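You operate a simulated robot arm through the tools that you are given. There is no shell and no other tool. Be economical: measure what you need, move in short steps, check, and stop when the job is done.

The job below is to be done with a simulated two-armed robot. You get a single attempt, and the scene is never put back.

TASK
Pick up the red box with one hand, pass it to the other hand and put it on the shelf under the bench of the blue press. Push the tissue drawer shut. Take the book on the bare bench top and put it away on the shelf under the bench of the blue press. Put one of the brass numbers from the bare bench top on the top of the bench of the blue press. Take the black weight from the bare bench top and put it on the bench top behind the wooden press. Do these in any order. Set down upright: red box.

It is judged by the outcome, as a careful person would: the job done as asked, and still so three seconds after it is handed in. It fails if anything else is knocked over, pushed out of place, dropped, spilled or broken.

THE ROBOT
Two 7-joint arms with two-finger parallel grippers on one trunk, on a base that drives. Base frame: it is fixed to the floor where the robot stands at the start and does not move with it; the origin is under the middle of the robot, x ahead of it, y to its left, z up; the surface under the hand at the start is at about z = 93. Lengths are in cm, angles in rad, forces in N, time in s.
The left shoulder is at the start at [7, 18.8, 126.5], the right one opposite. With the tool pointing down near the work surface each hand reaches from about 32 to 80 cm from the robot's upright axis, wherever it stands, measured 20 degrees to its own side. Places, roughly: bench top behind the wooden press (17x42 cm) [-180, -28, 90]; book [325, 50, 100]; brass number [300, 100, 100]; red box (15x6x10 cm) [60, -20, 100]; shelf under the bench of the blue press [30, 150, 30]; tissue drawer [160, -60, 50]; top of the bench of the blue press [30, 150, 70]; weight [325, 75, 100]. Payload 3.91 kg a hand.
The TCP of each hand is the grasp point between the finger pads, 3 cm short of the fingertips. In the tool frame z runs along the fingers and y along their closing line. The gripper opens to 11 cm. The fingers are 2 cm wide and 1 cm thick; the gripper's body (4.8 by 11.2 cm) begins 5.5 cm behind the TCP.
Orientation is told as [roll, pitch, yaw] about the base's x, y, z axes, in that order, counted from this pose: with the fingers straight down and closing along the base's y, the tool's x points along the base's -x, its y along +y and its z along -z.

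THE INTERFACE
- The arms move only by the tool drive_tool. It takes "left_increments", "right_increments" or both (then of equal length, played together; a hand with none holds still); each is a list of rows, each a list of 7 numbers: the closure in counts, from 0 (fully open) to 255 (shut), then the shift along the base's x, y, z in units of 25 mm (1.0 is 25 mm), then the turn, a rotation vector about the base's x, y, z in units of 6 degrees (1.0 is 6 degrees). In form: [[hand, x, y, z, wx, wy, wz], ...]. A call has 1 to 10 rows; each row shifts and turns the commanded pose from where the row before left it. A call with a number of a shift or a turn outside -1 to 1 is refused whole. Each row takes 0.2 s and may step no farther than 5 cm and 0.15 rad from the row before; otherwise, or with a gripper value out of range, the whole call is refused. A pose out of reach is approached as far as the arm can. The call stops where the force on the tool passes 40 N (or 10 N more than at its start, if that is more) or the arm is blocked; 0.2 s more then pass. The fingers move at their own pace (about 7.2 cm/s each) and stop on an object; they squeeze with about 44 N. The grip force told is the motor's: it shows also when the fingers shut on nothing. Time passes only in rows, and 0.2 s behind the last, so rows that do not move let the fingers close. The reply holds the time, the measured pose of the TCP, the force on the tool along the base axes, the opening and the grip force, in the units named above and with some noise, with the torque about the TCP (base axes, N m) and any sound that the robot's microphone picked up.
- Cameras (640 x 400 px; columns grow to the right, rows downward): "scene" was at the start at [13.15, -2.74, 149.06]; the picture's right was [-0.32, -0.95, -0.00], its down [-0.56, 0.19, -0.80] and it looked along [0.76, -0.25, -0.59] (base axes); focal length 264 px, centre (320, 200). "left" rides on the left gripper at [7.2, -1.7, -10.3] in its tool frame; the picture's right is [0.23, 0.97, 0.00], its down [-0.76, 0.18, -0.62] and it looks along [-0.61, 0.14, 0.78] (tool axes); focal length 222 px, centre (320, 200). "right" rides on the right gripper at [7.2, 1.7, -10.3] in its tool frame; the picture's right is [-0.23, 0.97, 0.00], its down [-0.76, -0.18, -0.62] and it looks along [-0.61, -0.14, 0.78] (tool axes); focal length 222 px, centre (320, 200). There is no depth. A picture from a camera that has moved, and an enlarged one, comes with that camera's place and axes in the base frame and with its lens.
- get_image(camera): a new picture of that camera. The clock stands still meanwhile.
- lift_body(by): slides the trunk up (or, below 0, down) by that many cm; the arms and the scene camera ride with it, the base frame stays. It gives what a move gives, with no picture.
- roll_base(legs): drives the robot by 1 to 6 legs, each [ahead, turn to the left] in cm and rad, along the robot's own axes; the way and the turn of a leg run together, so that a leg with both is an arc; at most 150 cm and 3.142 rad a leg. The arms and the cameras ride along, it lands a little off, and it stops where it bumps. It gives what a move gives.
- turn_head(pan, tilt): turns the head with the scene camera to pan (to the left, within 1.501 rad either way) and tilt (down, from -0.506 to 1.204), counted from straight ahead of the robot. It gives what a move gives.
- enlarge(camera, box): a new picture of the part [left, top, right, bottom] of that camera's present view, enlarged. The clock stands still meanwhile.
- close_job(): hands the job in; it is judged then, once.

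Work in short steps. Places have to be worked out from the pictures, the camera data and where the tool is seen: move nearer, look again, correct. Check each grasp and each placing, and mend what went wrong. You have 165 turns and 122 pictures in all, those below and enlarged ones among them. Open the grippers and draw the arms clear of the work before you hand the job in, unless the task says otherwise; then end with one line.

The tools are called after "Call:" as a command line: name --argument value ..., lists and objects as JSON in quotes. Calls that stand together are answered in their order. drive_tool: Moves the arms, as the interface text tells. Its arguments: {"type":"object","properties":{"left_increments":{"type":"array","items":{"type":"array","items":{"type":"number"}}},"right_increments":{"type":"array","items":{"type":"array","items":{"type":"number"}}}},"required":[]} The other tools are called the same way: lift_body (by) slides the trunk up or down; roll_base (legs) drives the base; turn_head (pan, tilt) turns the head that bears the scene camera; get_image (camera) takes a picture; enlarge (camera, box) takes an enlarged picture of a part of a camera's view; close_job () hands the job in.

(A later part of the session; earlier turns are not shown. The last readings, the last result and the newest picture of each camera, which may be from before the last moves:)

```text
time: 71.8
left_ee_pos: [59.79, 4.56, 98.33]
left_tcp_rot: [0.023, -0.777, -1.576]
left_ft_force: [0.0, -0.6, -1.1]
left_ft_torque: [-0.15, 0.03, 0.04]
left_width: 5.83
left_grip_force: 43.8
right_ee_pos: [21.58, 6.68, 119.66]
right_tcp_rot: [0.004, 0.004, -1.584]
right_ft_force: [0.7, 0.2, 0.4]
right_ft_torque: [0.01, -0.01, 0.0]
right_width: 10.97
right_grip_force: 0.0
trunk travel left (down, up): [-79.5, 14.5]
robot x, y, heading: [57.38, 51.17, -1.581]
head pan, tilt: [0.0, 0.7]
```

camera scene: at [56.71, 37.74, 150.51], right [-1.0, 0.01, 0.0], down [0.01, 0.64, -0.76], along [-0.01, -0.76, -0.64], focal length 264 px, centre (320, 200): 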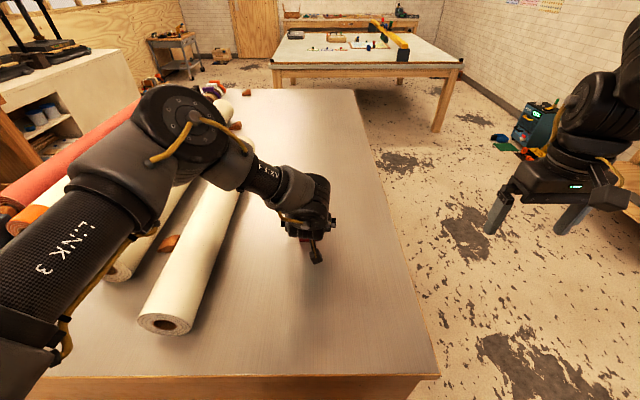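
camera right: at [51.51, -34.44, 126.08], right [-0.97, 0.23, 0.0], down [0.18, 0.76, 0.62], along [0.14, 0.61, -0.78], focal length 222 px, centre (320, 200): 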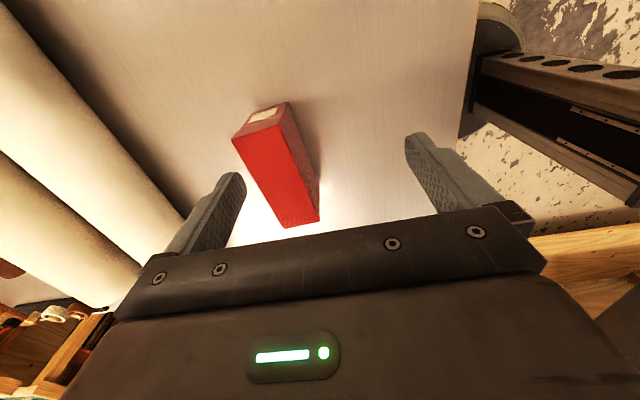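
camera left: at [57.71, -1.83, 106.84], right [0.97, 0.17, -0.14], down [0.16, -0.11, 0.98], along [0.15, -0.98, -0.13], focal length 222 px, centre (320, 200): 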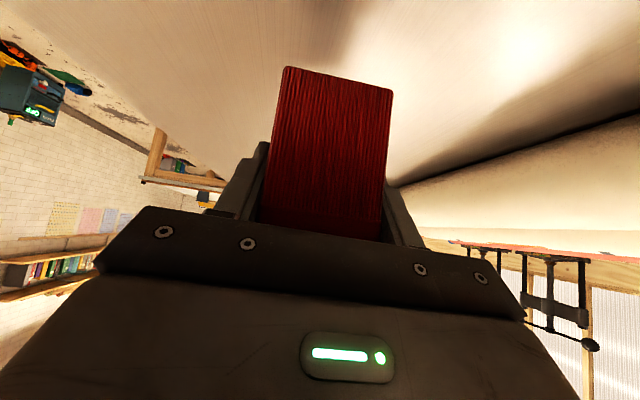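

It's on the table. I open, back out along the tool axis, and rise.

Call:
drive_tool --left_increments '[[0, 0, 0, 0, 0, 0, 0], [0, 0, 0, 0, 0, 0, 0], [0, 0, 0, 0, 0, 0, 0], [0, 0, 0, 0, 0, 0, 0], [0, 0, 0.3, 0.8, 0, 0, 0], [0, 0, 0.3, 0.9, 0, 0, 0], [0, 0, 0.2, 1, 0, 0, 0], [0, 0, 0, 1, 0, 0, 0], [0, 0, 0, 1, 0, 0, 0], [0, 0, 0, 1, 0.5, 0, 0]]'

Call:
drive_tool --left_increments '[[0, 0, -0.5, 1, 1, 0, 0], [0, 0, -0.5, 0.5, 1, 0, 0], [0, 0, -0.5, 0, 1, 0, 0], [0, 0, -0.5, 0, 1, 0, 0], [0, 0, -0.5, 0, 1, 0, 0], [0, 0, -0.5, 0, 1, 0, 0], [0, 0, -0.5, 0, 1, 0, 0]]'

Call:
get_image --camera "scene"

Call:
get_image --camera "left"

```text
time: 74.0
left_ee_pos: [59.92, 6.52, 112.67]
left_tcp_rot: [0.024, -0.723, -1.576]
left_ft_force: [-0.1, 0.0, -0.7]
left_ft_torque: [0.02, 0.01, 0.02]
left_width: 11.01
left_grip_force: 0.1
right_ee_pos: [21.9, 6.68, 119.75]
right_tcp_rot: [0.002, 0.003, -1.583]
right_ft_force: [0.2, 0.0, 1.2]
right_ft_torque: [0.01, -0.02, 0.0]
right_width: 11.0
right_grip_force: 0.0
trunk travel left (down, up): [-79.5, 14.5]
robot x, y, heading: [56.98, 51.41, -1.581]
head pan, tilt: [0.0, 0.7]
```

```text
time: 75.6
left_ee_pos: [59.53, -2.3, 116.34]
left_tcp_rot: [0.02, 0.014, -1.575]
left_ft_force: [1.0, 0.0, 0.5]
left_ft_torque: [0.01, -0.04, -0.01]
left_width: 11.01
left_grip_force: 0.1
right_ee_pos: [21.61, 6.45, 119.66]
right_tcp_rot: [0.003, 0.005, -1.585]
right_ft_force: [-1.1, 0.0, 0.1]
right_ft_torque: [0.07, -0.01, 0.02]
right_width: 11.01
right_grip_force: 0.0
trunk travel left (down, up): [-79.5, 14.5]
robot x, y, heading: [57.33, 51.05, -1.575]
head pan, tilt: [0.0, 0.7]
```

```text
100 pictures are left
camera scene: at [56.78, 37.56, 150.49], right [-1.0, 0.01, 0.0], down [0.01, 0.65, -0.76], along [-0.01, -0.76, -0.65], focal length 264 px, centre (320, 200)
```

scene: 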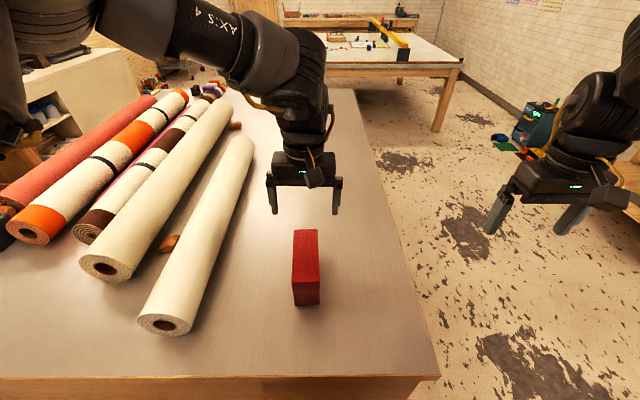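

```text
99 pictures are left
camera left: at [57.76, 4.78, 126.8], right [0.97, 0.22, 0.02], down [0.16, -0.77, 0.62], along [0.16, -0.6, -0.79], focal length 222 px, centre (320, 200)
```

left: 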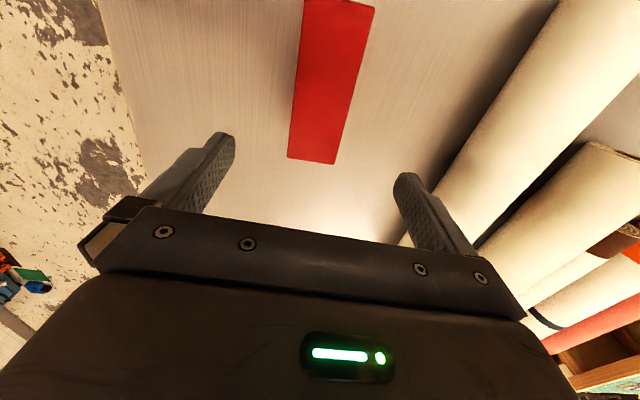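

The box now spans y about -7.5 to +7 at x 59.4. I descend the left hand vertically onto its far end (y about -4.3) and grip.

Call:
drive_tool --left_increments '[[0, 0, -0.8, 0, 0, 0, 0], [0, 0, 0, -0.95, -0.1, 0, 0], [0, 0, 0, -0.95, 0, 0, 0], [0, 0, 0, -0.95, 0, 0, 0], [0, 0, 0, -0.95, 0, 0, 0], [0, 0, 0, -0.95, 0, 0, 0], [0, 0, 0, -0.95, 0, 0, 0], [0, 0, 0, -0.95, 0, 0, 0]]'

Call:
get_image --camera "left"

```text
time: 77.4
left_ee_pos: [59.62, -4.33, 99.77]
left_tcp_rot: [0.022, 0.0, -1.574]
left_ft_force: [-0.4, -0.4, -0.3]
left_ft_torque: [0.0, -0.02, 0.02]
left_width: 11.01
left_grip_force: 0.0
right_ee_pos: [21.58, 6.79, 119.69]
right_tcp_rot: [0.005, 0.003, -1.583]
right_ft_force: [0.1, -1.2, 0.1]
right_ft_torque: [0.01, -0.01, -0.01]
right_width: 10.99
right_grip_force: 0.0
trunk travel left (down, up): [-79.5, 14.5]
robot x, y, heading: [56.9, 51.32, -1.58]
head pan, tilt: [0.0, 0.7]
```

```text
98 pictures are left
camera left: at [57.8, 2.97, 110.22], right [0.97, 0.22, 0.02], down [0.16, -0.76, 0.63], along [0.15, -0.61, -0.78], focal length 222 px, centre (320, 200)
```

left: 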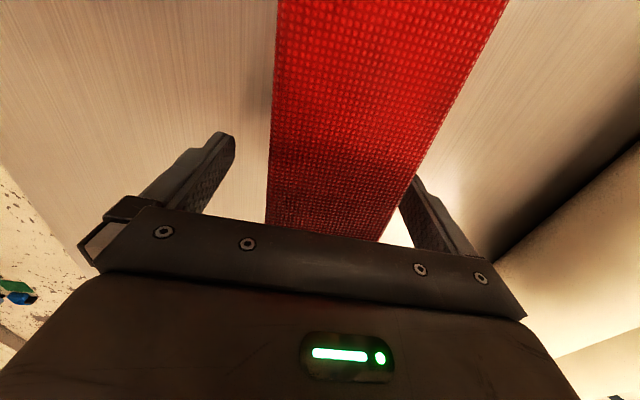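

Straddled well. Close and lift 12 cm.

Call:
drive_tool --left_increments '[[255, 0, 0, 0, 0, 0, 0], [255, 0, 0, 0, 0, 0, 0], [255, 0, 0, 0, 0, 0, 0], [255, 0, 0, 0, 0, 0, 0], [255, 0, 0, 0, 0, 0, 0], [255, 0, 0, 0.96, 0, 0, 0], [255, 0, 0, 0.96, 0, 0, 0], [255, 0, 0, 0.96, 0, 0, 0], [255, 0, 0, 0.96, 0, 0, 0], [255, 0, 0, 0.96, 0, 0, 0]]'

Call:
get_image --camera "scene"

```text
time: 79.6
left_ee_pos: [59.85, -4.1, 111.69]
left_tcp_rot: [0.02, 0.0, -1.575]
left_ft_force: [-0.3, 0.5, -3.6]
left_ft_torque: [-0.11, 0.02, 0.01]
left_width: 5.78
left_grip_force: 44.0
right_ee_pos: [21.61, 6.78, 119.7]
right_tcp_rot: [0.003, 0.003, -1.583]
right_ft_force: [-0.8, -0.5, 0.0]
right_ft_torque: [0.03, -0.03, -0.02]
right_width: 11.0
right_grip_force: 0.1
trunk travel left (down, up): [-79.5, 14.5]
robot x, y, heading: [56.71, 51.26, -1.582]
head pan, tilt: [0.0, 0.7]
```

```text
97 pictures are left
camera scene: at [56.8, 37.85, 150.51], right [-1.0, 0.01, 0.0], down [0.01, 0.64, -0.77], along [-0.01, -0.77, -0.64], focal length 264 px, centre (320, 200)
```

scene: 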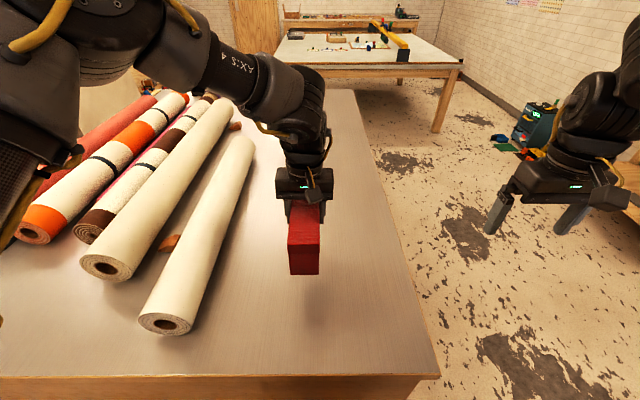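

Held level. I bring the right hand in front of the box's near end, pitching it 60° forward.

Call:
drive_tool --right_increments '[[0, 0.7, 0.4, 0, -1, 0, 0], [0, 0.7, 0.4, 0, -1, 0, 0], [0, 0.7, 0.4, 0, -1, 0, 0], [0, 0.7, 0.4, 0, -1, 0, 0], [0, 0.7, 0.4, 0, -1, 0, 0], [0, 0.7, 0.4, 0, -1, 0, 0], [0, 0.7, 0.4, 0, -1, 0, 0], [0, 0.7, 0, -0.2, -1, 0, 0], [0, 0.7, 0, -0.2, -1, 0, 0], [0, 0.7, 0, -0.2, -1, 0, 0]]'

Call:
get_image --camera "scene"

```text
time: 81.8
left_ee_pos: [59.72, -4.27, 111.59]
left_tcp_rot: [0.021, 0.002, -1.575]
left_ft_force: [0.1, -0.2, -3.8]
left_ft_torque: [-0.09, 0.04, 0.05]
left_width: 5.79
left_grip_force: 43.9
right_ee_pos: [26.21, 0.03, 120.9]
right_tcp_rot: [0.029, -1.044, -1.596]
right_ft_force: [-0.1, 0.4, 0.2]
right_ft_torque: [0.02, 0.01, 0.01]
right_width: 10.97
right_grip_force: 0.0
right hand out of reach, approached as far as the arm can: row 3, 4, 5, 6, 7, 8, 9, 10
trunk travel left (down, up): [-79.5, 14.5]
robot x, y, heading: [57.0, 51.39, -1.579]
head pan, tilt: [0.0, 0.7]
```

```text
96 pictures are left
camera scene: at [56.78, 37.6, 150.5], right [-1.0, 0.01, 0.0], down [0.01, 0.65, -0.76], along [-0.01, -0.76, -0.65], focal length 264 px, centre (320, 200)
```

scene: 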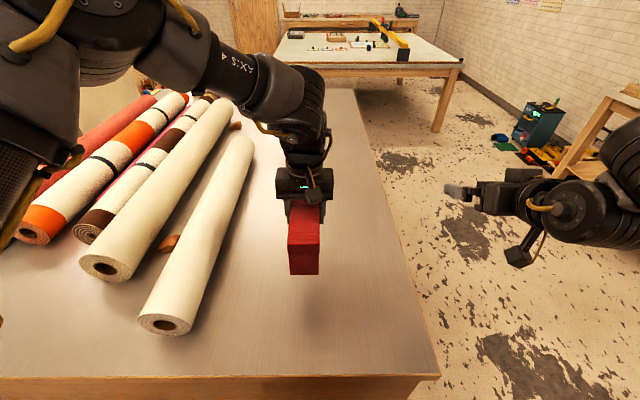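

At 60° pitch the right arm can't come in close. I'll relax to 45°, which the left arm managed here, and move up and back before coming across.

Call:
drive_tool --right_increments '[[0, 0, 0.6, 0.5, 0.6, 0, 0], [0, 0, 0.6, 0.5, 0.6, 0, 0], [0, 0.5, 0.6, 0.5, 0.6, 0, 0], [0, 0.8, 0.6, 0.5, 0.6, 0, 0], [0, 0.8, 0.6, 0.4, 0.1, 0, 0], [0, 0.8, 0.6, 0, 0, 0, 0], [0, 0.8, 0.4, 0, 0, 0, 0], [0, 0.8, 0, 0, 0, 0, 0]]'

```text
time: 83.6
left_ee_pos: [59.76, -4.34, 111.67]
left_tcp_rot: [0.022, -0.001, -1.574]
left_ft_force: [-0.1, 0.2, -2.9]
left_ft_torque: [-0.09, -0.02, 0.02]
left_width: 5.77
left_grip_force: 44.1
right_ee_pos: [24.4, 6.59, 127.57]
right_tcp_rot: [0.016, -0.784, -1.584]
right_ft_force: [0.4, -0.6, 1.1]
right_ft_torque: [0.0, 0.03, -0.02]
right_width: 11.0
right_grip_force: 0.1
right hand out of reach, approached as far as the arm can: row 1, 2, 3, 4, 5, 6, 7, 8
trunk travel left (down, up): [-79.5, 14.5]
robot x, y, heading: [57.23, 51.17, -1.576]
head pan, tilt: [0.0, 0.7]
```

The right arm's posture is stuck. I'll unpitch it, move inward while vertical, then pitch again as the left did.

Call:
drive_tool --right_increments '[[0, 0, 0, 0, 1, 0, 0], [0, 0, 0, 0, 1, 0, 0], [0, 0, 0, 0, 1, 0, 0], [0, 0, 0, 0, 1, 0, 0], [0, 0, 0, 0, 1, 0, 0], [0, 0, 0, 0, 1, 0, 0], [0, 0.5, 0.2, -0.3, 1, 0, 0], [0, 0.8, 0.2, -0.3, 0.4, 0, 0], [0, 0.8, 0.2, -0.3, 0, 0, 0], [0, 0.8, 0.2, -0.3, 0, 0, 0]]'

Call:
drive_tool --right_increments '[[0, 0.8, 0.2, 0, 0, 0, 0], [0, 0.8, 0.2, 0, 0, 0, 0], [0, 0.8, 0.2, 0, 0, 0, 0]]'

Call:
get_image --camera "scene"

```text
time: 85.8
left_ee_pos: [59.77, -4.36, 111.58]
left_tcp_rot: [0.021, 0.001, -1.574]
left_ft_force: [0.2, 0.0, -2.8]
left_ft_torque: [-0.09, -0.02, 0.0]
left_width: 5.78
left_grip_force: 43.9
right_ee_pos: [31.61, 8.35, 124.28]
right_tcp_rot: [0.004, -0.005, -1.581]
right_ft_force: [0.2, 0.2, -0.8]
right_ft_torque: [-0.01, -0.05, -0.01]
right_width: 11.01
right_grip_force: 0.1
trunk travel left (down, up): [-79.5, 14.5]
robot x, y, heading: [57.61, 51.2, -1.58]
head pan, tilt: [0.0, 0.7]
```

```text
time: 86.6
left_ee_pos: [59.83, -4.2, 111.78]
left_tcp_rot: [0.02, -0.001, -1.575]
left_ft_force: [0.4, -0.2, -2.6]
left_ft_torque: [-0.12, 0.02, -0.01]
left_width: 5.77
left_grip_force: 44.5
right_ee_pos: [32.3, 8.5, 124.37]
right_tcp_rot: [0.001, -0.006, -1.577]
right_ft_force: [0.3, 0.3, -0.6]
right_ft_torque: [0.02, 0.01, 0.02]
right_width: 10.99
right_grip_force: 0.1
right hand out of reach, approached as far as the arm can: row 1, 2, 3
trunk travel left (down, up): [-79.5, 14.5]
robot x, y, heading: [57.06, 51.06, -1.58]
head pan, tilt: [0.0, 0.7]
```

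```text
95 pictures are left
camera scene: at [56.86, 37.78, 150.51], right [-1.0, 0.01, 0.0], down [0.01, 0.64, -0.76], along [-0.01, -0.76, -0.64], focal length 264 px, centre (320, 200)
```

scene: 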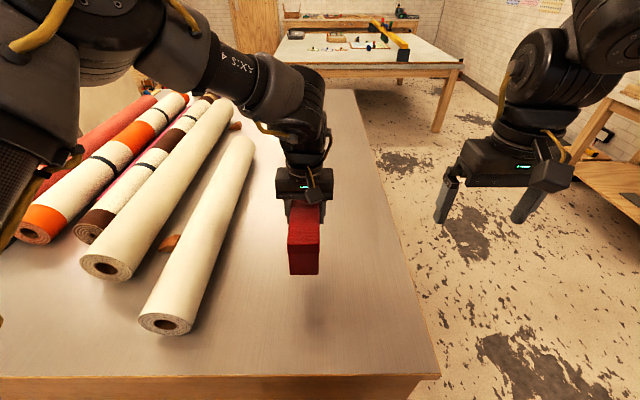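

The right arm balks at moving inward at zero yaw. I'll try yawing it +45° relative to me (as it tolerated earlier), so it comes in from the right side; the left can yaw the box to match.

Call:
drive_tool --right_increments '[[0, 0.2, 0, -0.2, 0, 0, 1], [0, 0.2, 0, -0.2, 0, 0, 1], [0, 0.2, 0, -0.2, 0, 0, 1], [0, 0.3, 0, -0.2, 0, 0, 1], [0, 0.4, 0, -0.2, 0, 0, 1], [0, 0.4, 0, 0, 0, 0, 1], [0, 0.4, 0, 0, 0, 0, 1], [0, 0.4, 0, 0, 0, 0, 0.5], [0, 0.4, 0, 0, 0, 0, 0], [0, 0.4, 0, 0, 0, 0, 0]]'

```text
time: 88.8
left_ee_pos: [59.82, -4.22, 111.74]
left_tcp_rot: [0.021, 0.001, -1.573]
left_ft_force: [0.0, 0.6, -3.1]
left_ft_torque: [-0.11, -0.03, 0.0]
left_width: 5.79
left_grip_force: 43.6
right_ee_pos: [35.32, 9.2, 125.1]
right_tcp_rot: [0.005, -0.011, -0.798]
right_ft_force: [-0.8, -0.2, 0.0]
right_ft_torque: [0.02, 0.03, 0.0]
right_width: 10.97
right_grip_force: 0.0
right hand out of reach, approached as far as the arm can: row 6, 7, 8, 9, 10
trunk travel left (down, up): [-79.5, 14.5]
robot x, y, heading: [57.41, 51.65, -1.578]
head pan, tilt: [0.0, 0.7]
```

Next I test whether going farther ahead and lower lets it come inward.

Call:
drive_tool --right_increments '[[0, 0, -0.8, -0.5, 0, 0, 0], [0, 0, -0.8, -0.5, 0, 0, 0], [0, 0, -0.8, -0.5, 0, 0, 0], [0, 0, -0.8, -0.5, 0, 0, 0], [0, 0.5, -0.8, -0.5, 0, 0, 0], [0, 0.5, 0, 0, 0, 0, 0], [0, 0.5, 0, 0, 0, 0, 0], [0, 0.5, 0, 0, 0, 0, 0]]'

```text
time: 90.6
left_ee_pos: [59.75, -4.33, 111.77]
left_tcp_rot: [0.021, 0.001, -1.575]
left_ft_force: [-0.8, -0.1, -3.2]
left_ft_torque: [-0.1, 0.0, -0.05]
left_width: 5.77
left_grip_force: 44.5
right_ee_pos: [33.55, 3.32, 119.12]
right_tcp_rot: [0.004, -0.012, -0.797]
right_ft_force: [-0.4, 0.5, -0.1]
right_ft_torque: [-0.02, 0.03, -0.06]
right_width: 11.0
right_grip_force: 0.0
right hand out of reach, approached as far as the arm can: row 1, 2, 3, 4, 5, 6, 7, 8
trunk travel left (down, up): [-79.5, 14.5]
robot x, y, heading: [56.84, 51.1, -1.578]
head pan, tilt: [0.0, 0.7]
```

Let me look at the right arm's posture directly.

Call:
turn_head --pan -0.7 --tilt 0.4

Call:
get_image --camera "scene"

Call:
turn_head --pan 0.7 --tilt 0.4

Call:
get_image --camera "scene"

```text
time: 91.6
left_ee_pos: [59.73, -4.14, 111.67]
left_tcp_rot: [0.02, 0.0, -1.574]
left_ft_force: [0.1, 0.1, -3.2]
left_ft_torque: [-0.1, -0.01, -0.01]
left_width: 5.79
left_grip_force: 44.2
right_ee_pos: [33.43, 3.38, 118.99]
right_tcp_rot: [0.004, -0.009, -0.797]
right_ft_force: [0.2, -0.6, -0.2]
right_ft_torque: [0.03, 0.01, 0.0]
right_width: 11.03
right_grip_force: 0.0
trunk travel left (down, up): [-79.5, 14.5]
robot x, y, heading: [57.03, 51.6, -1.579]
head pan, tilt: [-0.7, 0.4]
```

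```text
94 pictures are left
camera scene: at [50.88, 39.18, 153.19], right [-0.76, 0.65, 0.0], down [0.25, 0.3, -0.92], along [-0.6, -0.7, -0.39], focal length 264 px, centre (320, 200)
```

scene: 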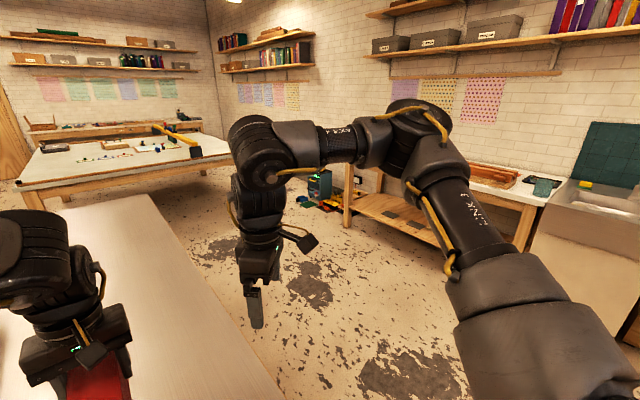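

```text
time: 93.2
left_ee_pos: [59.83, -4.26, 111.6]
left_tcp_rot: [0.021, 0.001, -1.573]
left_ft_force: [-0.9, -0.1, -3.0]
left_ft_torque: [-0.1, 0.03, -0.02]
left_width: 5.79
left_grip_force: 43.6
right_ee_pos: [33.48, 3.4, 119.07]
right_tcp_rot: [0.004, -0.012, -0.798]
right_ft_force: [0.5, -0.2, -0.6]
right_ft_torque: [0.02, -0.05, -0.01]
right_width: 11.0
right_grip_force: 0.1
trunk travel left (down, up): [-79.5, 14.5]
robot x, y, heading: [57.08, 51.47, -1.576]
head pan, tilt: [0.7, 0.4]
```

```text
93 pictures are left
camera scene: at [62.8, 39.09, 153.19], right [-0.77, -0.64, 0.0], down [-0.25, 0.3, -0.92], along [0.59, -0.71, -0.39], focal length 264 px, centre (320, 200)
```

scene: 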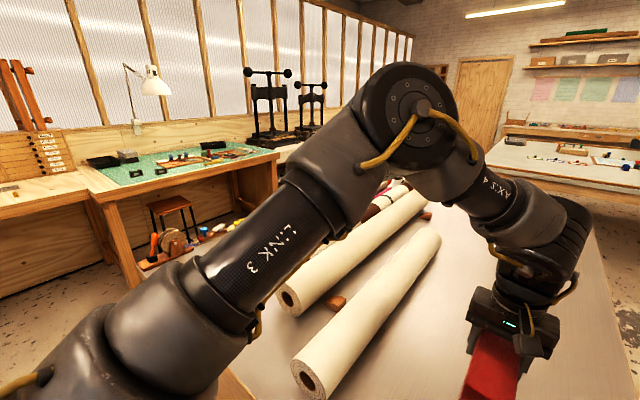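

Both arms work elbow-out, so the right hand comes in best pointing inward (leftward). I'll yaw the box with the left hand by about +60° so its free end points toward the right hand, and check that this is reachable.

Call:
drive_tool --left_increments '[[255, 0.2, 0, 0.4, 0, 0, 1], [255, 0.2, 0, 0.4, 0, 0, 1], [255, 0.2, 0, 0.4, 0, 0, 1], [255, 0, 0, 0, 0, 0, 1], [255, 0, 0, 0, 0, 0, 1], [255, 0, 0, 0, 0, 0, 1], [255, 0, 0, 0, 0, 0, 1], [255, 0, 0, 0, 0, 0, 1], [255, 0, 0, 0, 0, 0, 1], [255, 0, 0, 0, 0, 0, 1]]'

```text
time: 95.4
left_ee_pos: [61.23, -4.23, 114.72]
left_tcp_rot: [0.021, 0.002, -0.525]
left_ft_force: [1.2, 0.8, -2.7]
left_ft_torque: [-0.02, -0.13, 0.03]
left_width: 5.79
left_grip_force: 44.1
right_ee_pos: [33.35, 3.46, 119.09]
right_tcp_rot: [0.006, -0.012, -0.798]
right_ft_force: [-0.1, 0.3, 0.2]
right_ft_torque: [0.01, 0.0, -0.02]
right_width: 11.01
right_grip_force: 0.0
trunk travel left (down, up): [-79.5, 14.5]
robot x, y, heading: [57.13, 51.21, -1.577]
head pan, tilt: [0.7, 0.4]
```

The left arm yaws fine to +60°. Next the right hand yaws to match and pitches 45° toward the box's free end (about [51, 1.6]), staged short of it.

Call:
drive_tool --right_increments '[[0, 0, 0.3, 0.2, 0, 0, 1], [0, 0, 0.3, 0.2, 0, 0, 1], [0, 0.2, 0.2, 0.2, -0.5, -0.85, 0.5], [0, 0.4, 0.1, 0.1, -0.5, -0.85, 0], [0, 0.5, 0.1, 0.1, -0.5, -0.85, 0], [0, 0.5, 0.1, 0.1, -0.5, -0.85, 0], [0, 0.5, 0.1, 0.1, -0.5, -0.85, 0], [0, 0.5, 0.1, 0.1, -0.5, -0.85, 0], [0, 0.5, 0, 0.1, -0.5, -0.85, 0], [0, 0.5, 0, 0.1, -0.3, -0.5, 0]]'

Call:
turn_head --pan 0.0 --tilt 0.7

Call:
get_image --camera "scene"

```text
time: 97.6
left_ee_pos: [61.19, -4.16, 114.7]
left_tcp_rot: [0.022, 0.0, -0.527]
left_ft_force: [0.2, 0.0, -3.0]
left_ft_torque: [-0.1, -0.11, 0.0]
left_width: 5.79
left_grip_force: 43.7
right_ee_pos: [42.4, 6.43, 122.18]
right_tcp_rot: [0.011, -0.792, -0.54]
right_ft_force: [-0.4, 0.2, -0.3]
right_ft_torque: [-0.01, 0.0, -0.02]
right_width: 11.0
right_grip_force: 0.0
trunk travel left (down, up): [-79.5, 14.5]
robot x, y, heading: [56.98, 51.06, -1.578]
head pan, tilt: [0.7, 0.4]
```

```text
time: 98.6
left_ee_pos: [61.04, -4.15, 114.64]
left_tcp_rot: [0.02, -0.001, -0.527]
left_ft_force: [0.3, 0.5, -2.8]
left_ft_torque: [-0.05, -0.09, -0.03]
left_width: 5.81
left_grip_force: 43.5
right_ee_pos: [42.5, 6.53, 122.19]
right_tcp_rot: [0.01, -0.793, -0.538]
right_ft_force: [-0.5, 1.0, 0.3]
right_ft_torque: [0.01, 0.0, -0.01]
right_width: 11.0
right_grip_force: 0.1
trunk travel left (down, up): [-79.5, 14.5]
robot x, y, heading: [57.01, 51.26, -1.577]
head pan, tilt: [0.0, 0.7]
```

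```text
92 pictures are left
camera scene: at [56.83, 37.74, 150.51], right [-1.0, 0.01, 0.0], down [0.01, 0.64, -0.76], along [-0.01, -0.76, -0.64], focal length 264 px, centre (320, 200)
```

scene: 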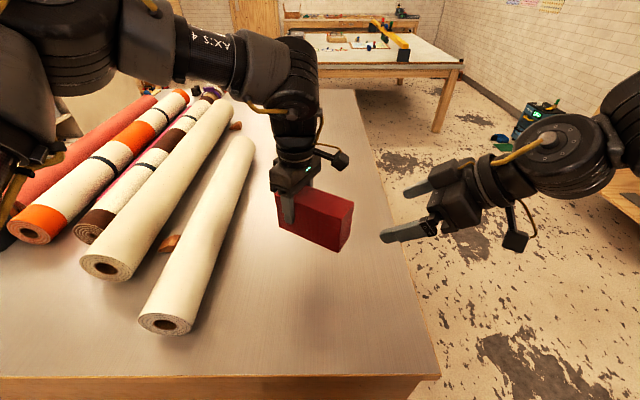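

No limits this time. I'll step to a straddling stage at about [48.2, 3.2, 118.8] and check the alignment.

Call:
drive_tool --right_increments '[[0, 0.77, -0.43, -0.45, 0, 0, 0], [0, 0.77, -0.43, -0.45, 0, 0, 0], [0, 0.77, -0.43, -0.45, 0, 0, 0]]'

Call:
get_image --camera "right"

Call:
get_image --camera "scene"

```text
time: 99.4
left_ee_pos: [61.13, -4.27, 114.66]
left_tcp_rot: [0.022, 0.001, -0.528]
left_ft_force: [-0.8, -0.6, -3.6]
left_ft_torque: [-0.01, -0.12, -0.02]
left_width: 5.81
left_grip_force: 43.9
right_ee_pos: [48.17, 3.25, 118.87]
right_tcp_rot: [0.01, -0.791, -0.539]
right_ft_force: [-0.1, 0.4, -0.4]
right_ft_torque: [-0.01, 0.04, -0.01]
right_width: 11.02
right_grip_force: 0.1
trunk travel left (down, up): [-79.5, 14.5]
robot x, y, heading: [57.17, 50.78, -1.582]
head pan, tilt: [0.0, 0.7]
```

```text
91 pictures are left
camera right: at [38.46, 11.05, 121.06], right [0.63, 0.76, 0.17], down [-0.01, -0.21, 0.98], along [0.78, -0.62, -0.12], focal length 222 px, centre (320, 200)
```

right: 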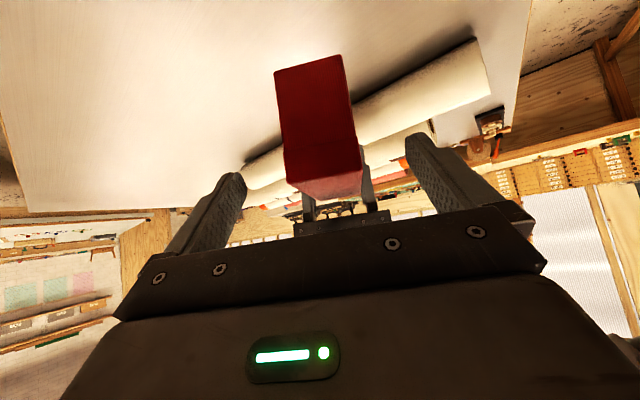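

```text
90 pictures are left
camera scene: at [56.82, 37.61, 150.5], right [-1.0, 0.01, 0.0], down [0.01, 0.65, -0.76], along [-0.01, -0.76, -0.65], focal length 264 px, centre (320, 200)
```

scene: 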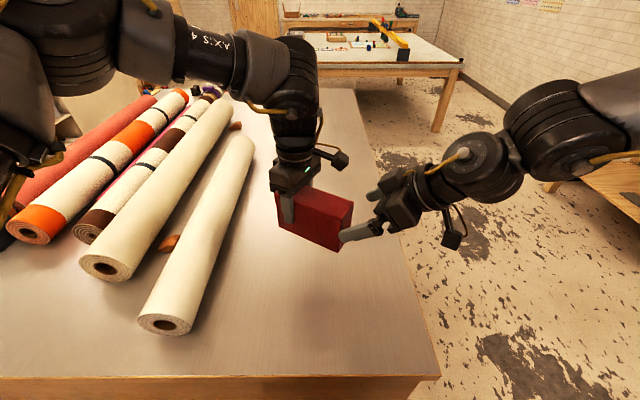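

Centred. I advance along the tool axis onto the free end and close the right hand.

Call:
drive_tool --right_increments '[[0, 0.49, -0.28, -0.56, 0, 0, 0], [0, 0.49, -0.28, -0.56, 0, 0, 0], [0, 0.49, -0.28, -0.56, 0, 0, 0], [0, 0.49, -0.28, -0.56, 0, 0, 0]]'

Call:
drive_tool --right_increments '[[255, 0, 0, 0, 0, 0, 0], [255, 0, 0, 0, 0, 0, 0], [255, 0, 0, 0, 0, 0, 0], [255, 0, 0, 0, 0, 0, 0], [255, 0, 0, 0, 0, 0, 0]]'

Call:
get_image --camera "scene"

```text
time: 100.4
left_ee_pos: [61.01, -4.13, 114.83]
left_tcp_rot: [0.022, 0.0, -0.528]
left_ft_force: [0.4, -0.9, -3.0]
left_ft_torque: [-0.04, -0.1, -0.01]
left_width: 5.77
left_grip_force: 43.9
right_ee_pos: [50.81, 0.73, 114.72]
right_tcp_rot: [0.01, -0.792, -0.538]
right_ft_force: [0.5, 0.1, -0.5]
right_ft_torque: [-0.03, 0.03, 0.0]
right_width: 10.99
right_grip_force: 0.1
right hand out of reach, approached as far as the arm can: row 3, 4
trunk travel left (down, up): [-79.5, 14.5]
robot x, y, heading: [57.08, 51.02, -1.58]
head pan, tilt: [0.0, 0.7]
```

```text
time: 101.5
left_ee_pos: [61.13, -4.42, 114.89]
left_tcp_rot: [0.014, -0.002, -0.524]
left_ft_force: [-1.6, -1.1, -1.8]
left_ft_torque: [-0.04, -0.02, 0.19]
left_width: 5.79
left_grip_force: 44.0
right_ee_pos: [51.17, 1.0, 114.63]
right_tcp_rot: [0.018, -0.79, -0.529]
right_ft_force: [0.5, 1.0, 0.4]
right_ft_torque: [0.05, 0.04, 0.04]
right_width: 5.78
right_grip_force: 44.3
trunk travel left (down, up): [-79.5, 14.5]
robot x, y, heading: [57.48, 51.01, -1.572]
head pan, tilt: [0.0, 0.7]
stopped in row 5 (left hand): the force on the tool passed its limit at 41 N (the readings are from after the stop); the commanded pose is now the measured one
```

```text
89 pictures are left
camera scene: at [56.83, 37.75, 150.51], right [-1.0, 0.01, 0.0], down [0.01, 0.64, -0.76], along [-0.01, -0.76, -0.64], focal length 264 px, centre (320, 200)
```

scene: 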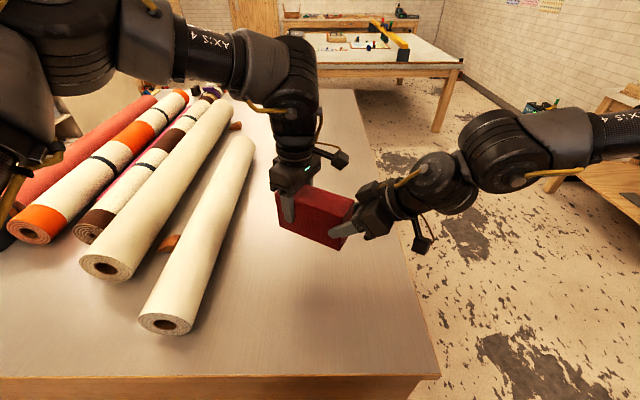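

The right fingers hold only about 2 cm because the arm stopped short. I reopen them, push the box 2.5 cm toward the right hand with the left, and grip again.

Call:
drive_tool --right_increments '[[0, 0, 0, 0, 0, 0, 0], [0, 0, 0, 0, 0, 0, 0], [0, 0, 0, 0, 0, 0, 0], [0, 0, 0, 0, 0, 0, 0], [0, 0, 0, 0, 0, 0, 0], [0, 0, 0, 0, 0, 0, 0]]' --left_increments '[[255, 0, 0, 0, 0, 0, 0], [255, 0, 0, 0, 0, 0, 0], [255, 0, 0, 0, 0, 0, 0], [255, -0.3, 0.15, 0.1, 0, 0, 0], [255, -0.3, 0.15, 0.1, 0, 0, 0], [255, -0.3, 0.17, 0.1, 0, 0, 0]]'

Call:
get_image --camera "right"

```text
time: 102.8
left_ee_pos: [58.86, -3.18, 115.53]
left_tcp_rot: [0.014, -0.002, -0.527]
left_ft_force: [-0.4, 0.5, -2.4]
left_ft_torque: [-0.05, -0.12, -0.02]
left_width: 5.84
left_grip_force: 43.8
right_ee_pos: [51.14, 1.12, 114.79]
right_tcp_rot: [0.018, -0.792, -0.529]
right_ft_force: [-1.3, 0.4, 0.0]
right_ft_torque: [0.0, -0.03, -0.04]
right_width: 10.98
right_grip_force: 0.1
trunk travel left (down, up): [-79.5, 14.5]
robot x, y, heading: [57.32, 51.17, -1.575]
head pan, tilt: [0.0, 0.7]
```

```text
88 pictures are left
camera right: at [41.21, 8.73, 116.92], right [0.62, 0.77, 0.17], down [-0.01, -0.21, 0.98], along [0.79, -0.61, -0.12], focal length 222 px, centre (320, 200)
```

right: 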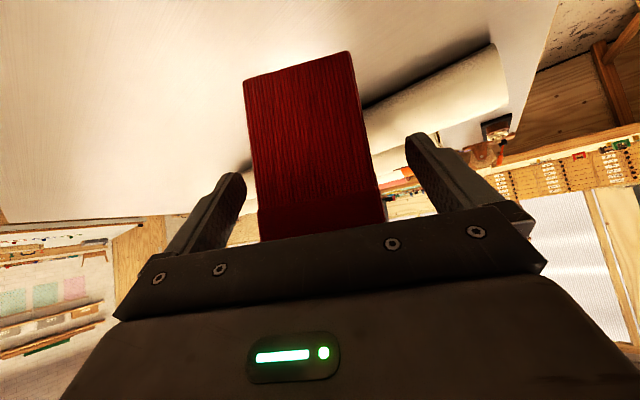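

Centred with more overlap. I close the right, then release the left.

Call:
drive_tool --right_increments '[[255, 0, 0, 0, 0, 0, 0], [255, 0, 0, 0, 0, 0, 0], [255, 0, 0, 0, 0, 0, 0], [255, 0, 0, 0, 0, 0, 0], [255, 0, 0, 0, 0, 0, 0]]'

Call:
drive_tool --left_increments '[[0, 0, 0, 0, 0, 0, 0], [0, 0, 0, 0, 0, 0, 0], [0, 0, 0, 0, 0, 0, 0], [0, 0, 0, 0, 0, 0, 0], [0, 0, 0, 0.8, 0, 0, 0], [0, 0, 0, 0.8, 0, 0, 0], [0, 0, 0, 0.8, 0, 0, 0], [0, 0, 0, 0.8, 0, 0, 0]]'

Call:
get_image --camera "scene"

```text
time: 104.0
left_ee_pos: [58.92, -3.25, 115.57]
left_tcp_rot: [0.013, -0.001, -0.525]
left_ft_force: [-1.2, -3.2, -4.3]
left_ft_torque: [-0.59, 0.35, -0.31]
left_width: 5.79
left_grip_force: 44.3
right_ee_pos: [51.17, 1.05, 114.77]
right_tcp_rot: [0.019, -0.793, -0.529]
right_ft_force: [1.8, 2.8, 0.9]
right_ft_torque: [0.5, -0.46, 0.58]
right_width: 5.8
right_grip_force: 43.8
trunk travel left (down, up): [-79.5, 14.5]
robot x, y, heading: [56.86, 51.14, -1.582]
head pan, tilt: [0.0, 0.7]
```

```text
time: 105.8
left_ee_pos: [58.94, -3.09, 123.72]
left_tcp_rot: [0.013, -0.001, -0.523]
left_ft_force: [0.3, 0.7, -0.3]
left_ft_torque: [-0.01, 0.03, -0.01]
left_width: 11.03
left_grip_force: 0.2
right_ee_pos: [51.13, 1.2, 114.75]
right_tcp_rot: [0.019, -0.791, -0.528]
right_ft_force: [0.2, 0.5, -0.3]
right_ft_torque: [0.09, 0.09, 0.02]
right_width: 5.76
right_grip_force: 43.7
trunk travel left (down, up): [-79.5, 14.5]
robot x, y, heading: [56.84, 51.32, -1.579]
head pan, tilt: [0.0, 0.7]
```

```text
87 pictures are left
camera scene: at [56.79, 37.83, 150.51], right [-1.0, 0.01, 0.0], down [0.01, 0.64, -0.77], along [-0.01, -0.77, -0.64], focal length 264 px, centre (320, 200)
```

scene: 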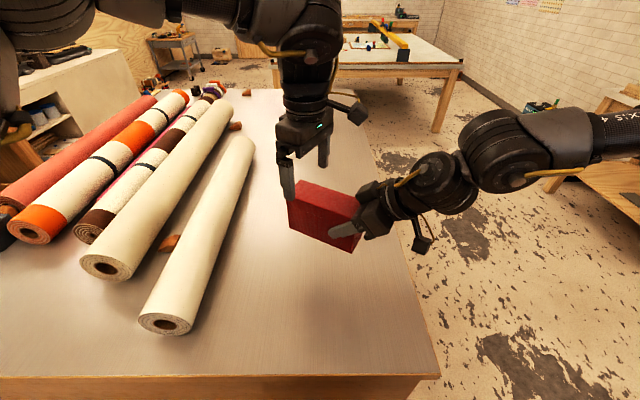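

The handover worked and the right hand holds the box alone. I retract the left up and out to its side, unyawing it, while the right moves out to its own side.

Call:
drive_tool --left_increments '[[0, 0.2, 0, 1, 0, 0, 0], [0, 0.2, 0, 1, 0, 0, 0], [0, 0.9, 0.6, 0.3, 0, 0, -1], [0, 0.9, 0.7, 0, 0, 0, -1], [0, 0.9, 0.7, 0, 0, 0, -1], [0, 0.9, 0.7, 0, 0, 0, -1], [0, 0.9, 0.7, 0, 0, 0, -1], [0, 0.9, 0.7, 0, 0, 0, -1], [0, 0.9, 0.7, 0, 0, 0, -1], [0, 0.9, 0.7, 0, 0, 0, -1]]' --right_increments '[[255, 0, 0, 0, 0, 0, 0], [255, 0, 0, 0, 0, 0, 0], [255, -1, -0.1, 0, 0, 0, 0], [255, -1, -0.1, 0, 0, 0, 0], [255, -1, -0.1, 0, 0, 0, -0.9], [255, -1, -0.1, 0, 0, 0, -0.9], [255, -1, -0.1, 0, 0, 0, -0.9], [255, -1, -0.1, 0, 0, 0, -0.9], [255, -0.8, -0.3, 0, 0, 0, -0.9], [255, -0.8, -0.3, 0, 0, 0, -0.9]]'

Call:
drive_tool --left_increments '[[0, 0.2, 0, -0.3, 0, 0, -1], [0, 0.2, 0, -0.3, 0, 0, -1], [0, 0, 0, 0, 0, 0, 0], [0, 0, 0, 0, 0, 0, 0], [0, 0, 0, 0, 0, 0, 0]]' --right_increments '[[255, -0.6, -0.5, 0, 0, 0, -0.9], [255, -0.6, -0.5, 0, 0, 0, -0.9], [255, -0.2, -0.5, 0, 0, 0, -0.9], [255, 0, -0.5, 0, 0, 0, -0.9], [255, 0, -0.3, 0, 0, 0, -0.9]]'

Call:
get_image --camera "scene"

```text
time: 108.0
left_ee_pos: [78.02, 10.64, 129.22]
left_tcp_rot: [0.012, -0.001, -1.365]
left_ft_force: [-0.9, 0.5, -0.1]
left_ft_torque: [-0.01, 0.0, 0.03]
left_width: 10.98
left_grip_force: 0.1
right_ee_pos: [32.2, -1.92, 114.67]
right_tcp_rot: [0.015, -0.793, -1.095]
right_ft_force: [0.3, -0.2, 0.6]
right_ft_torque: [0.09, 0.1, 0.0]
right_width: 5.78
right_grip_force: 43.9
trunk travel left (down, up): [-79.5, 14.5]
robot x, y, heading: [57.26, 51.06, -1.579]
head pan, tilt: [0.0, 0.7]
```

```text
time: 109.2
left_ee_pos: [76.67, 11.72, 127.26]
left_tcp_rot: [0.014, -0.002, -1.569]
left_ft_force: [-0.8, 0.7, -1.2]
left_ft_torque: [-0.02, 0.0, 0.05]
left_width: 11.0
left_grip_force: 0.1
left hand out of reach, approached as far as the arm can: row 1, 2
right_ee_pos: [28.44, -7.69, 114.85]
right_tcp_rot: [0.02, -0.792, -1.572]
right_ft_force: [-0.5, 0.2, 0.1]
right_ft_torque: [0.16, 0.02, 0.03]
right_width: 5.8
right_grip_force: 44.1
trunk travel left (down, up): [-79.5, 14.5]
robot x, y, heading: [57.04, 51.41, -1.578]
head pan, tilt: [0.0, 0.7]
```

```text
86 pictures are left
camera scene: at [56.66, 37.81, 150.51], right [-1.0, 0.01, 0.0], down [0.01, 0.64, -0.76], along [-0.01, -0.76, -0.64], focal length 264 px, centre (320, 200)
```

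scene: 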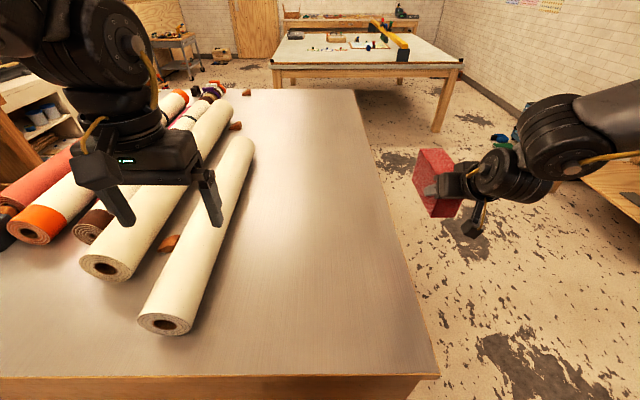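

The box is secure. I back off a little and turn round, right side first, to face the blue press bench and look at its shelf.

Call:
roll_base --legs '[[-6, 0], [0, -3.14]]'

Call:
turn_head --pan 0.0 --tilt 0.75

Call:
get_image --camera "scene"

Call:
turn_head --pan 0.6 --tilt 0.6

Call:
get_image --camera "scene"

```text
time: 117.6
left_ee_pos: [37.92, 97.02, 127.15]
left_tcp_rot: [0.013, -0.002, 1.556]
left_ft_force: [0.1, 0.3, 0.9]
left_ft_torque: [-0.02, -0.03, -0.02]
left_width: 11.01
left_grip_force: 0.1
right_ee_pos: [86.61, 115.67, 114.7]
right_tcp_rot: [0.016, -0.791, 1.557]
right_ft_force: [0.4, 0.0, -2.7]
right_ft_torque: [-0.22, -0.09, 0.01]
right_width: 6.52
right_grip_force: 44.1
trunk travel left (down, up): [-79.5, 14.5]
robot x, y, heading: [57.16, 57.19, 1.544]
head pan, tilt: [0.0, 0.7]
```

```text
time: 118.2
left_ee_pos: [38.01, 97.15, 127.19]
left_tcp_rot: [0.014, -0.001, 1.554]
left_ft_force: [0.6, 0.0, -0.1]
left_ft_torque: [0.02, 0.01, 0.0]
left_width: 11.0
left_grip_force: 0.1
right_ee_pos: [86.69, 115.61, 114.77]
right_tcp_rot: [0.019, -0.79, 1.558]
right_ft_force: [-0.3, -0.3, -3.3]
right_ft_torque: [-0.25, -0.1, 0.0]
right_width: 6.53
right_grip_force: 43.6
trunk travel left (down, up): [-79.5, 14.5]
robot x, y, heading: [57.36, 56.85, 1.549]
head pan, tilt: [0.0, 0.75]
```

```text
85 pictures are left
camera scene: at [57.33, 70.52, 150.08], right [1.0, -0.03, 0.0], down [-0.02, -0.68, -0.73], along [0.02, 0.73, -0.68], focal length 264 px, centre (320, 200)
```

scene: 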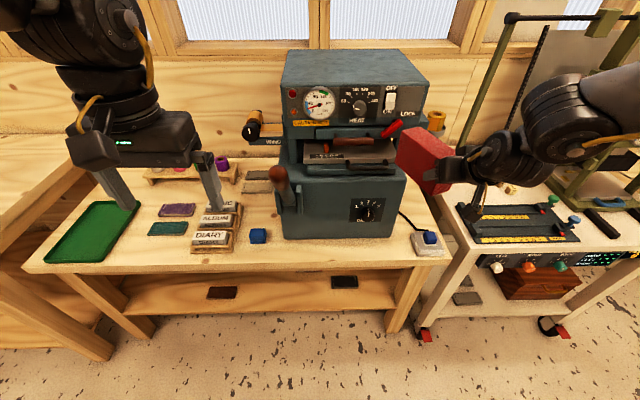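

```text
time: 119.2
left_ee_pos: [38.12, 97.01, 127.22]
left_tcp_rot: [0.011, -0.003, 1.555]
left_ft_force: [0.0, 0.0, 0.7]
left_ft_torque: [0.08, -0.01, -0.03]
left_width: 11.0
left_grip_force: 0.1
right_ee_pos: [86.68, 115.63, 114.68]
right_tcp_rot: [0.017, -0.79, 1.559]
right_ft_force: [-0.7, -0.4, -2.9]
right_ft_torque: [-0.24, -0.04, 0.03]
right_width: 6.5
right_grip_force: 44.0
trunk travel left (down, up): [-79.5, 14.5]
robot x, y, heading: [56.83, 56.4, 1.545]
head pan, tilt: [0.6, 0.6]
```

```text
84 pictures are left
camera scene: at [52.4, 69.66, 151.37], right [0.84, 0.54, 0.0], down [0.31, -0.48, -0.82], along [-0.45, 0.69, -0.57], focal length 264 px, centre (320, 200)
```

scene: 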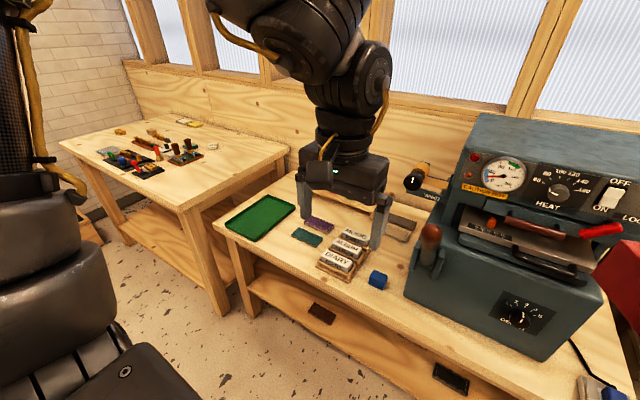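

The right opening reads 6.5 cm instead of 5.8, so the box may have shifted in the grip. I check with the right camera.

Call:
get_image --camera "right"

Call:
turn_head --pan -0.5 --tilt 0.5

Call:
get_image --camera "scene"

```text
83 pictures are left
camera right: at [85.14, 103.19, 116.96], right [-0.97, 0.16, 0.17], down [0.19, 0.09, 0.98], along [0.14, 0.98, -0.12], focal length 222 px, centre (320, 200)
```

right: 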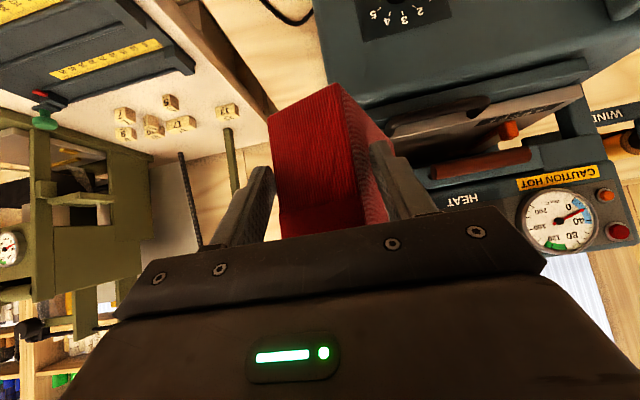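

```text
time: 120.5
left_ee_pos: [37.99, 97.13, 127.15]
left_tcp_rot: [0.012, -0.002, 1.555]
left_ft_force: [-0.4, 0.1, 0.0]
left_ft_torque: [-0.02, 0.04, -0.02]
left_width: 10.98
left_grip_force: 0.0
right_ee_pos: [86.76, 115.56, 114.78]
right_tcp_rot: [0.018, -0.79, 1.561]
right_ft_force: [0.2, -0.7, -2.4]
right_ft_torque: [-0.2, -0.06, -0.02]
right_width: 6.55
right_grip_force: 44.2
trunk travel left (down, up): [-79.5, 14.5]
robot x, y, heading: [57.23, 57.28, 1.546]
head pan, tilt: [-0.499, 0.499]
```

```text
82 pictures are left
camera scene: at [61.72, 70.11, 152.28], right [0.87, -0.5, 0.0], down [-0.24, -0.41, -0.88], along [0.44, 0.76, -0.48], focal length 264 px, centre (320, 200)
```

scene: 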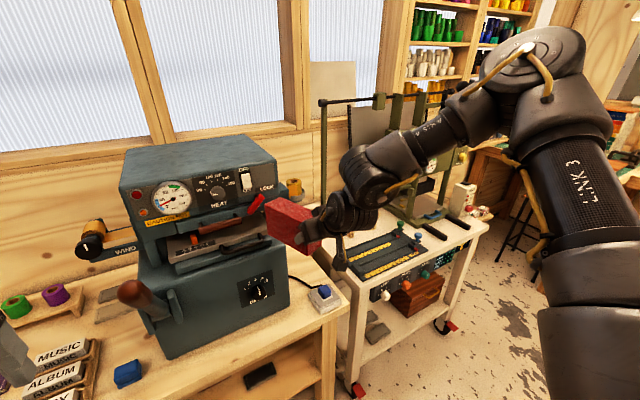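

The box has yawed about 20° in the grip; its tip probably brushed the press front while turning. The grip is still firm and the box is level. I pull the right hand in close, first back and then yawed inward, to keep a small radius for further turning and lowering.

Call:
drive_tool --right_increments '[[255, 0.2, -0.8, 0.2, 0, 0, 0], [255, 0.1, -0.8, 0.2, 0, 0, 0], [255, -0.4, -0.8, 0.2, 0, 0, 0.9], [255, -0.6, -0.7, 0.2, 0, 0, 0.9], [255, -0.8, -0.6, 0.1, 0, 0, 0.9], [255, -0.8, -0.5, 0, 0, 0, 0.9], [255, -0.9, -0.5, 0, 0, 0, 0.9], [255, -0.9, -0.4, 0, 0, 0, 0.9], [255, -0.9, -0.4, 0, 0, 0, 0.9], [255, -0.9, -0.3, 0, 0, 0, 0.9]]'

Call:
get_image --camera "scene"

```text
time: 122.8
left_ee_pos: [38.09, 97.09, 127.27]
left_tcp_rot: [0.012, -0.001, 1.554]
left_ft_force: [0.5, -0.2, 0.2]
left_ft_torque: [-0.01, 0.04, 0.0]
left_width: 10.97
left_grip_force: 0.1
right_ee_pos: [72.02, 101.19, 116.83]
right_tcp_rot: [0.02, -0.791, 2.312]
right_ft_force: [-0.8, -0.9, -3.7]
right_ft_torque: [-0.11, -0.23, 0.02]
right_width: 6.48
right_grip_force: 44.1
trunk travel left (down, up): [-79.5, 14.5]
robot x, y, heading: [57.15, 56.92, 1.546]
head pan, tilt: [-0.499, 0.499]
```

```text
81 pictures are left
camera scene: at [61.71, 70.13, 152.28], right [0.87, -0.5, 0.0], down [-0.24, -0.41, -0.88], along [0.44, 0.76, -0.48], focal length 264 px, centre (320, 200)
```

scene: 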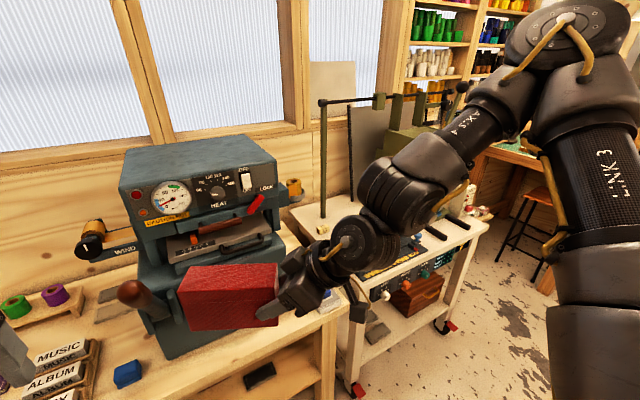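

Everything looks fine. I drive so the right hand will face the free middle of the shelf (robot x about 18): turn left, go 39 cm, turn back.

Call:
roll_base --legs '[[0, 1.6], [39, 0], [0, -1.573]]'

Call:
lift_body --by -40

Call:
turn_head --pan -0.1 --tilt 0.4

Call:
get_image --camera "scene"

```text
time: 132.8
left_ee_pos: [-0.77, 97.64, 127.28]
left_tcp_rot: [0.012, -0.003, 1.568]
left_ft_force: [-0.4, -0.2, 1.1]
left_ft_torque: [0.01, 0.01, 0.01]
left_width: 11.0
left_grip_force: 0.1
right_ee_pos: [33.07, 102.01, 116.69]
right_tcp_rot: [0.017, -0.791, 2.325]
right_ft_force: [0.0, 0.4, -3.9]
right_ft_torque: [-0.12, -0.23, 0.0]
right_width: 6.32
right_grip_force: 43.2
trunk travel left (down, up): [-79.5, 14.5]
robot x, y, heading: [18.43, 57.9, 1.557]
head pan, tilt: [-0.499, 0.499]
```

```text
time: 136.7
left_ee_pos: [-0.84, 97.56, 87.32]
left_tcp_rot: [0.011, -0.003, 1.567]
left_ft_force: [0.2, 0.0, -1.0]
left_ft_torque: [-0.01, 0.0, -0.03]
left_width: 10.98
left_grip_force: 0.1
right_ee_pos: [33.11, 102.19, 76.85]
right_tcp_rot: [0.019, -0.788, 2.326]
right_ft_force: [0.2, 0.1, -2.9]
right_ft_torque: [-0.15, -0.24, -0.01]
right_width: 6.27
right_grip_force: 44.1
trunk travel left (down, up): [-39.5, 54.5]
robot x, y, heading: [18.85, 58.02, 1.563]
head pan, tilt: [-0.499, 0.499]
```

```text
time: 137.5
left_ee_pos: [-0.85, 97.63, 87.23]
left_tcp_rot: [0.012, -0.003, 1.568]
left_ft_force: [-1.0, 0.7, -0.1]
left_ft_torque: [-0.01, 0.04, 0.01]
left_width: 11.01
left_grip_force: 0.0
right_ee_pos: [33.16, 102.14, 76.89]
right_tcp_rot: [0.02, -0.79, 2.327]
right_ft_force: [-0.7, 0.3, -3.5]
right_ft_torque: [-0.13, -0.2, -0.01]
right_width: 6.31
right_grip_force: 43.8
trunk travel left (down, up): [-39.5, 54.5]
robot x, y, heading: [19.2, 57.78, 1.552]
head pan, tilt: [-0.099, 0.4]
```

```text
80 pictures are left
camera scene: at [19.8, 72.19, 113.19], right [0.99, -0.11, 0.0], down [-0.04, -0.39, -0.92], along [0.1, 0.91, -0.39], focal length 264 px, centre (320, 200)
```

scene: 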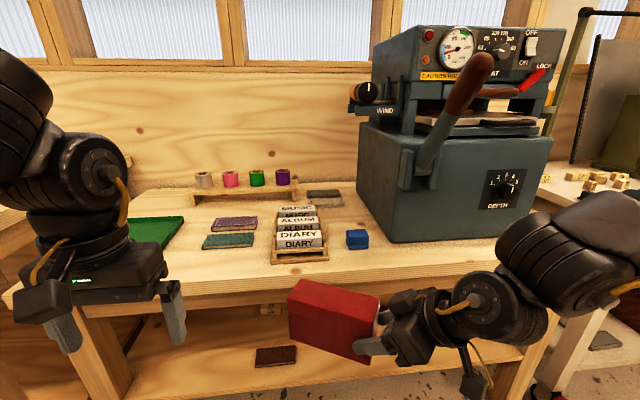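

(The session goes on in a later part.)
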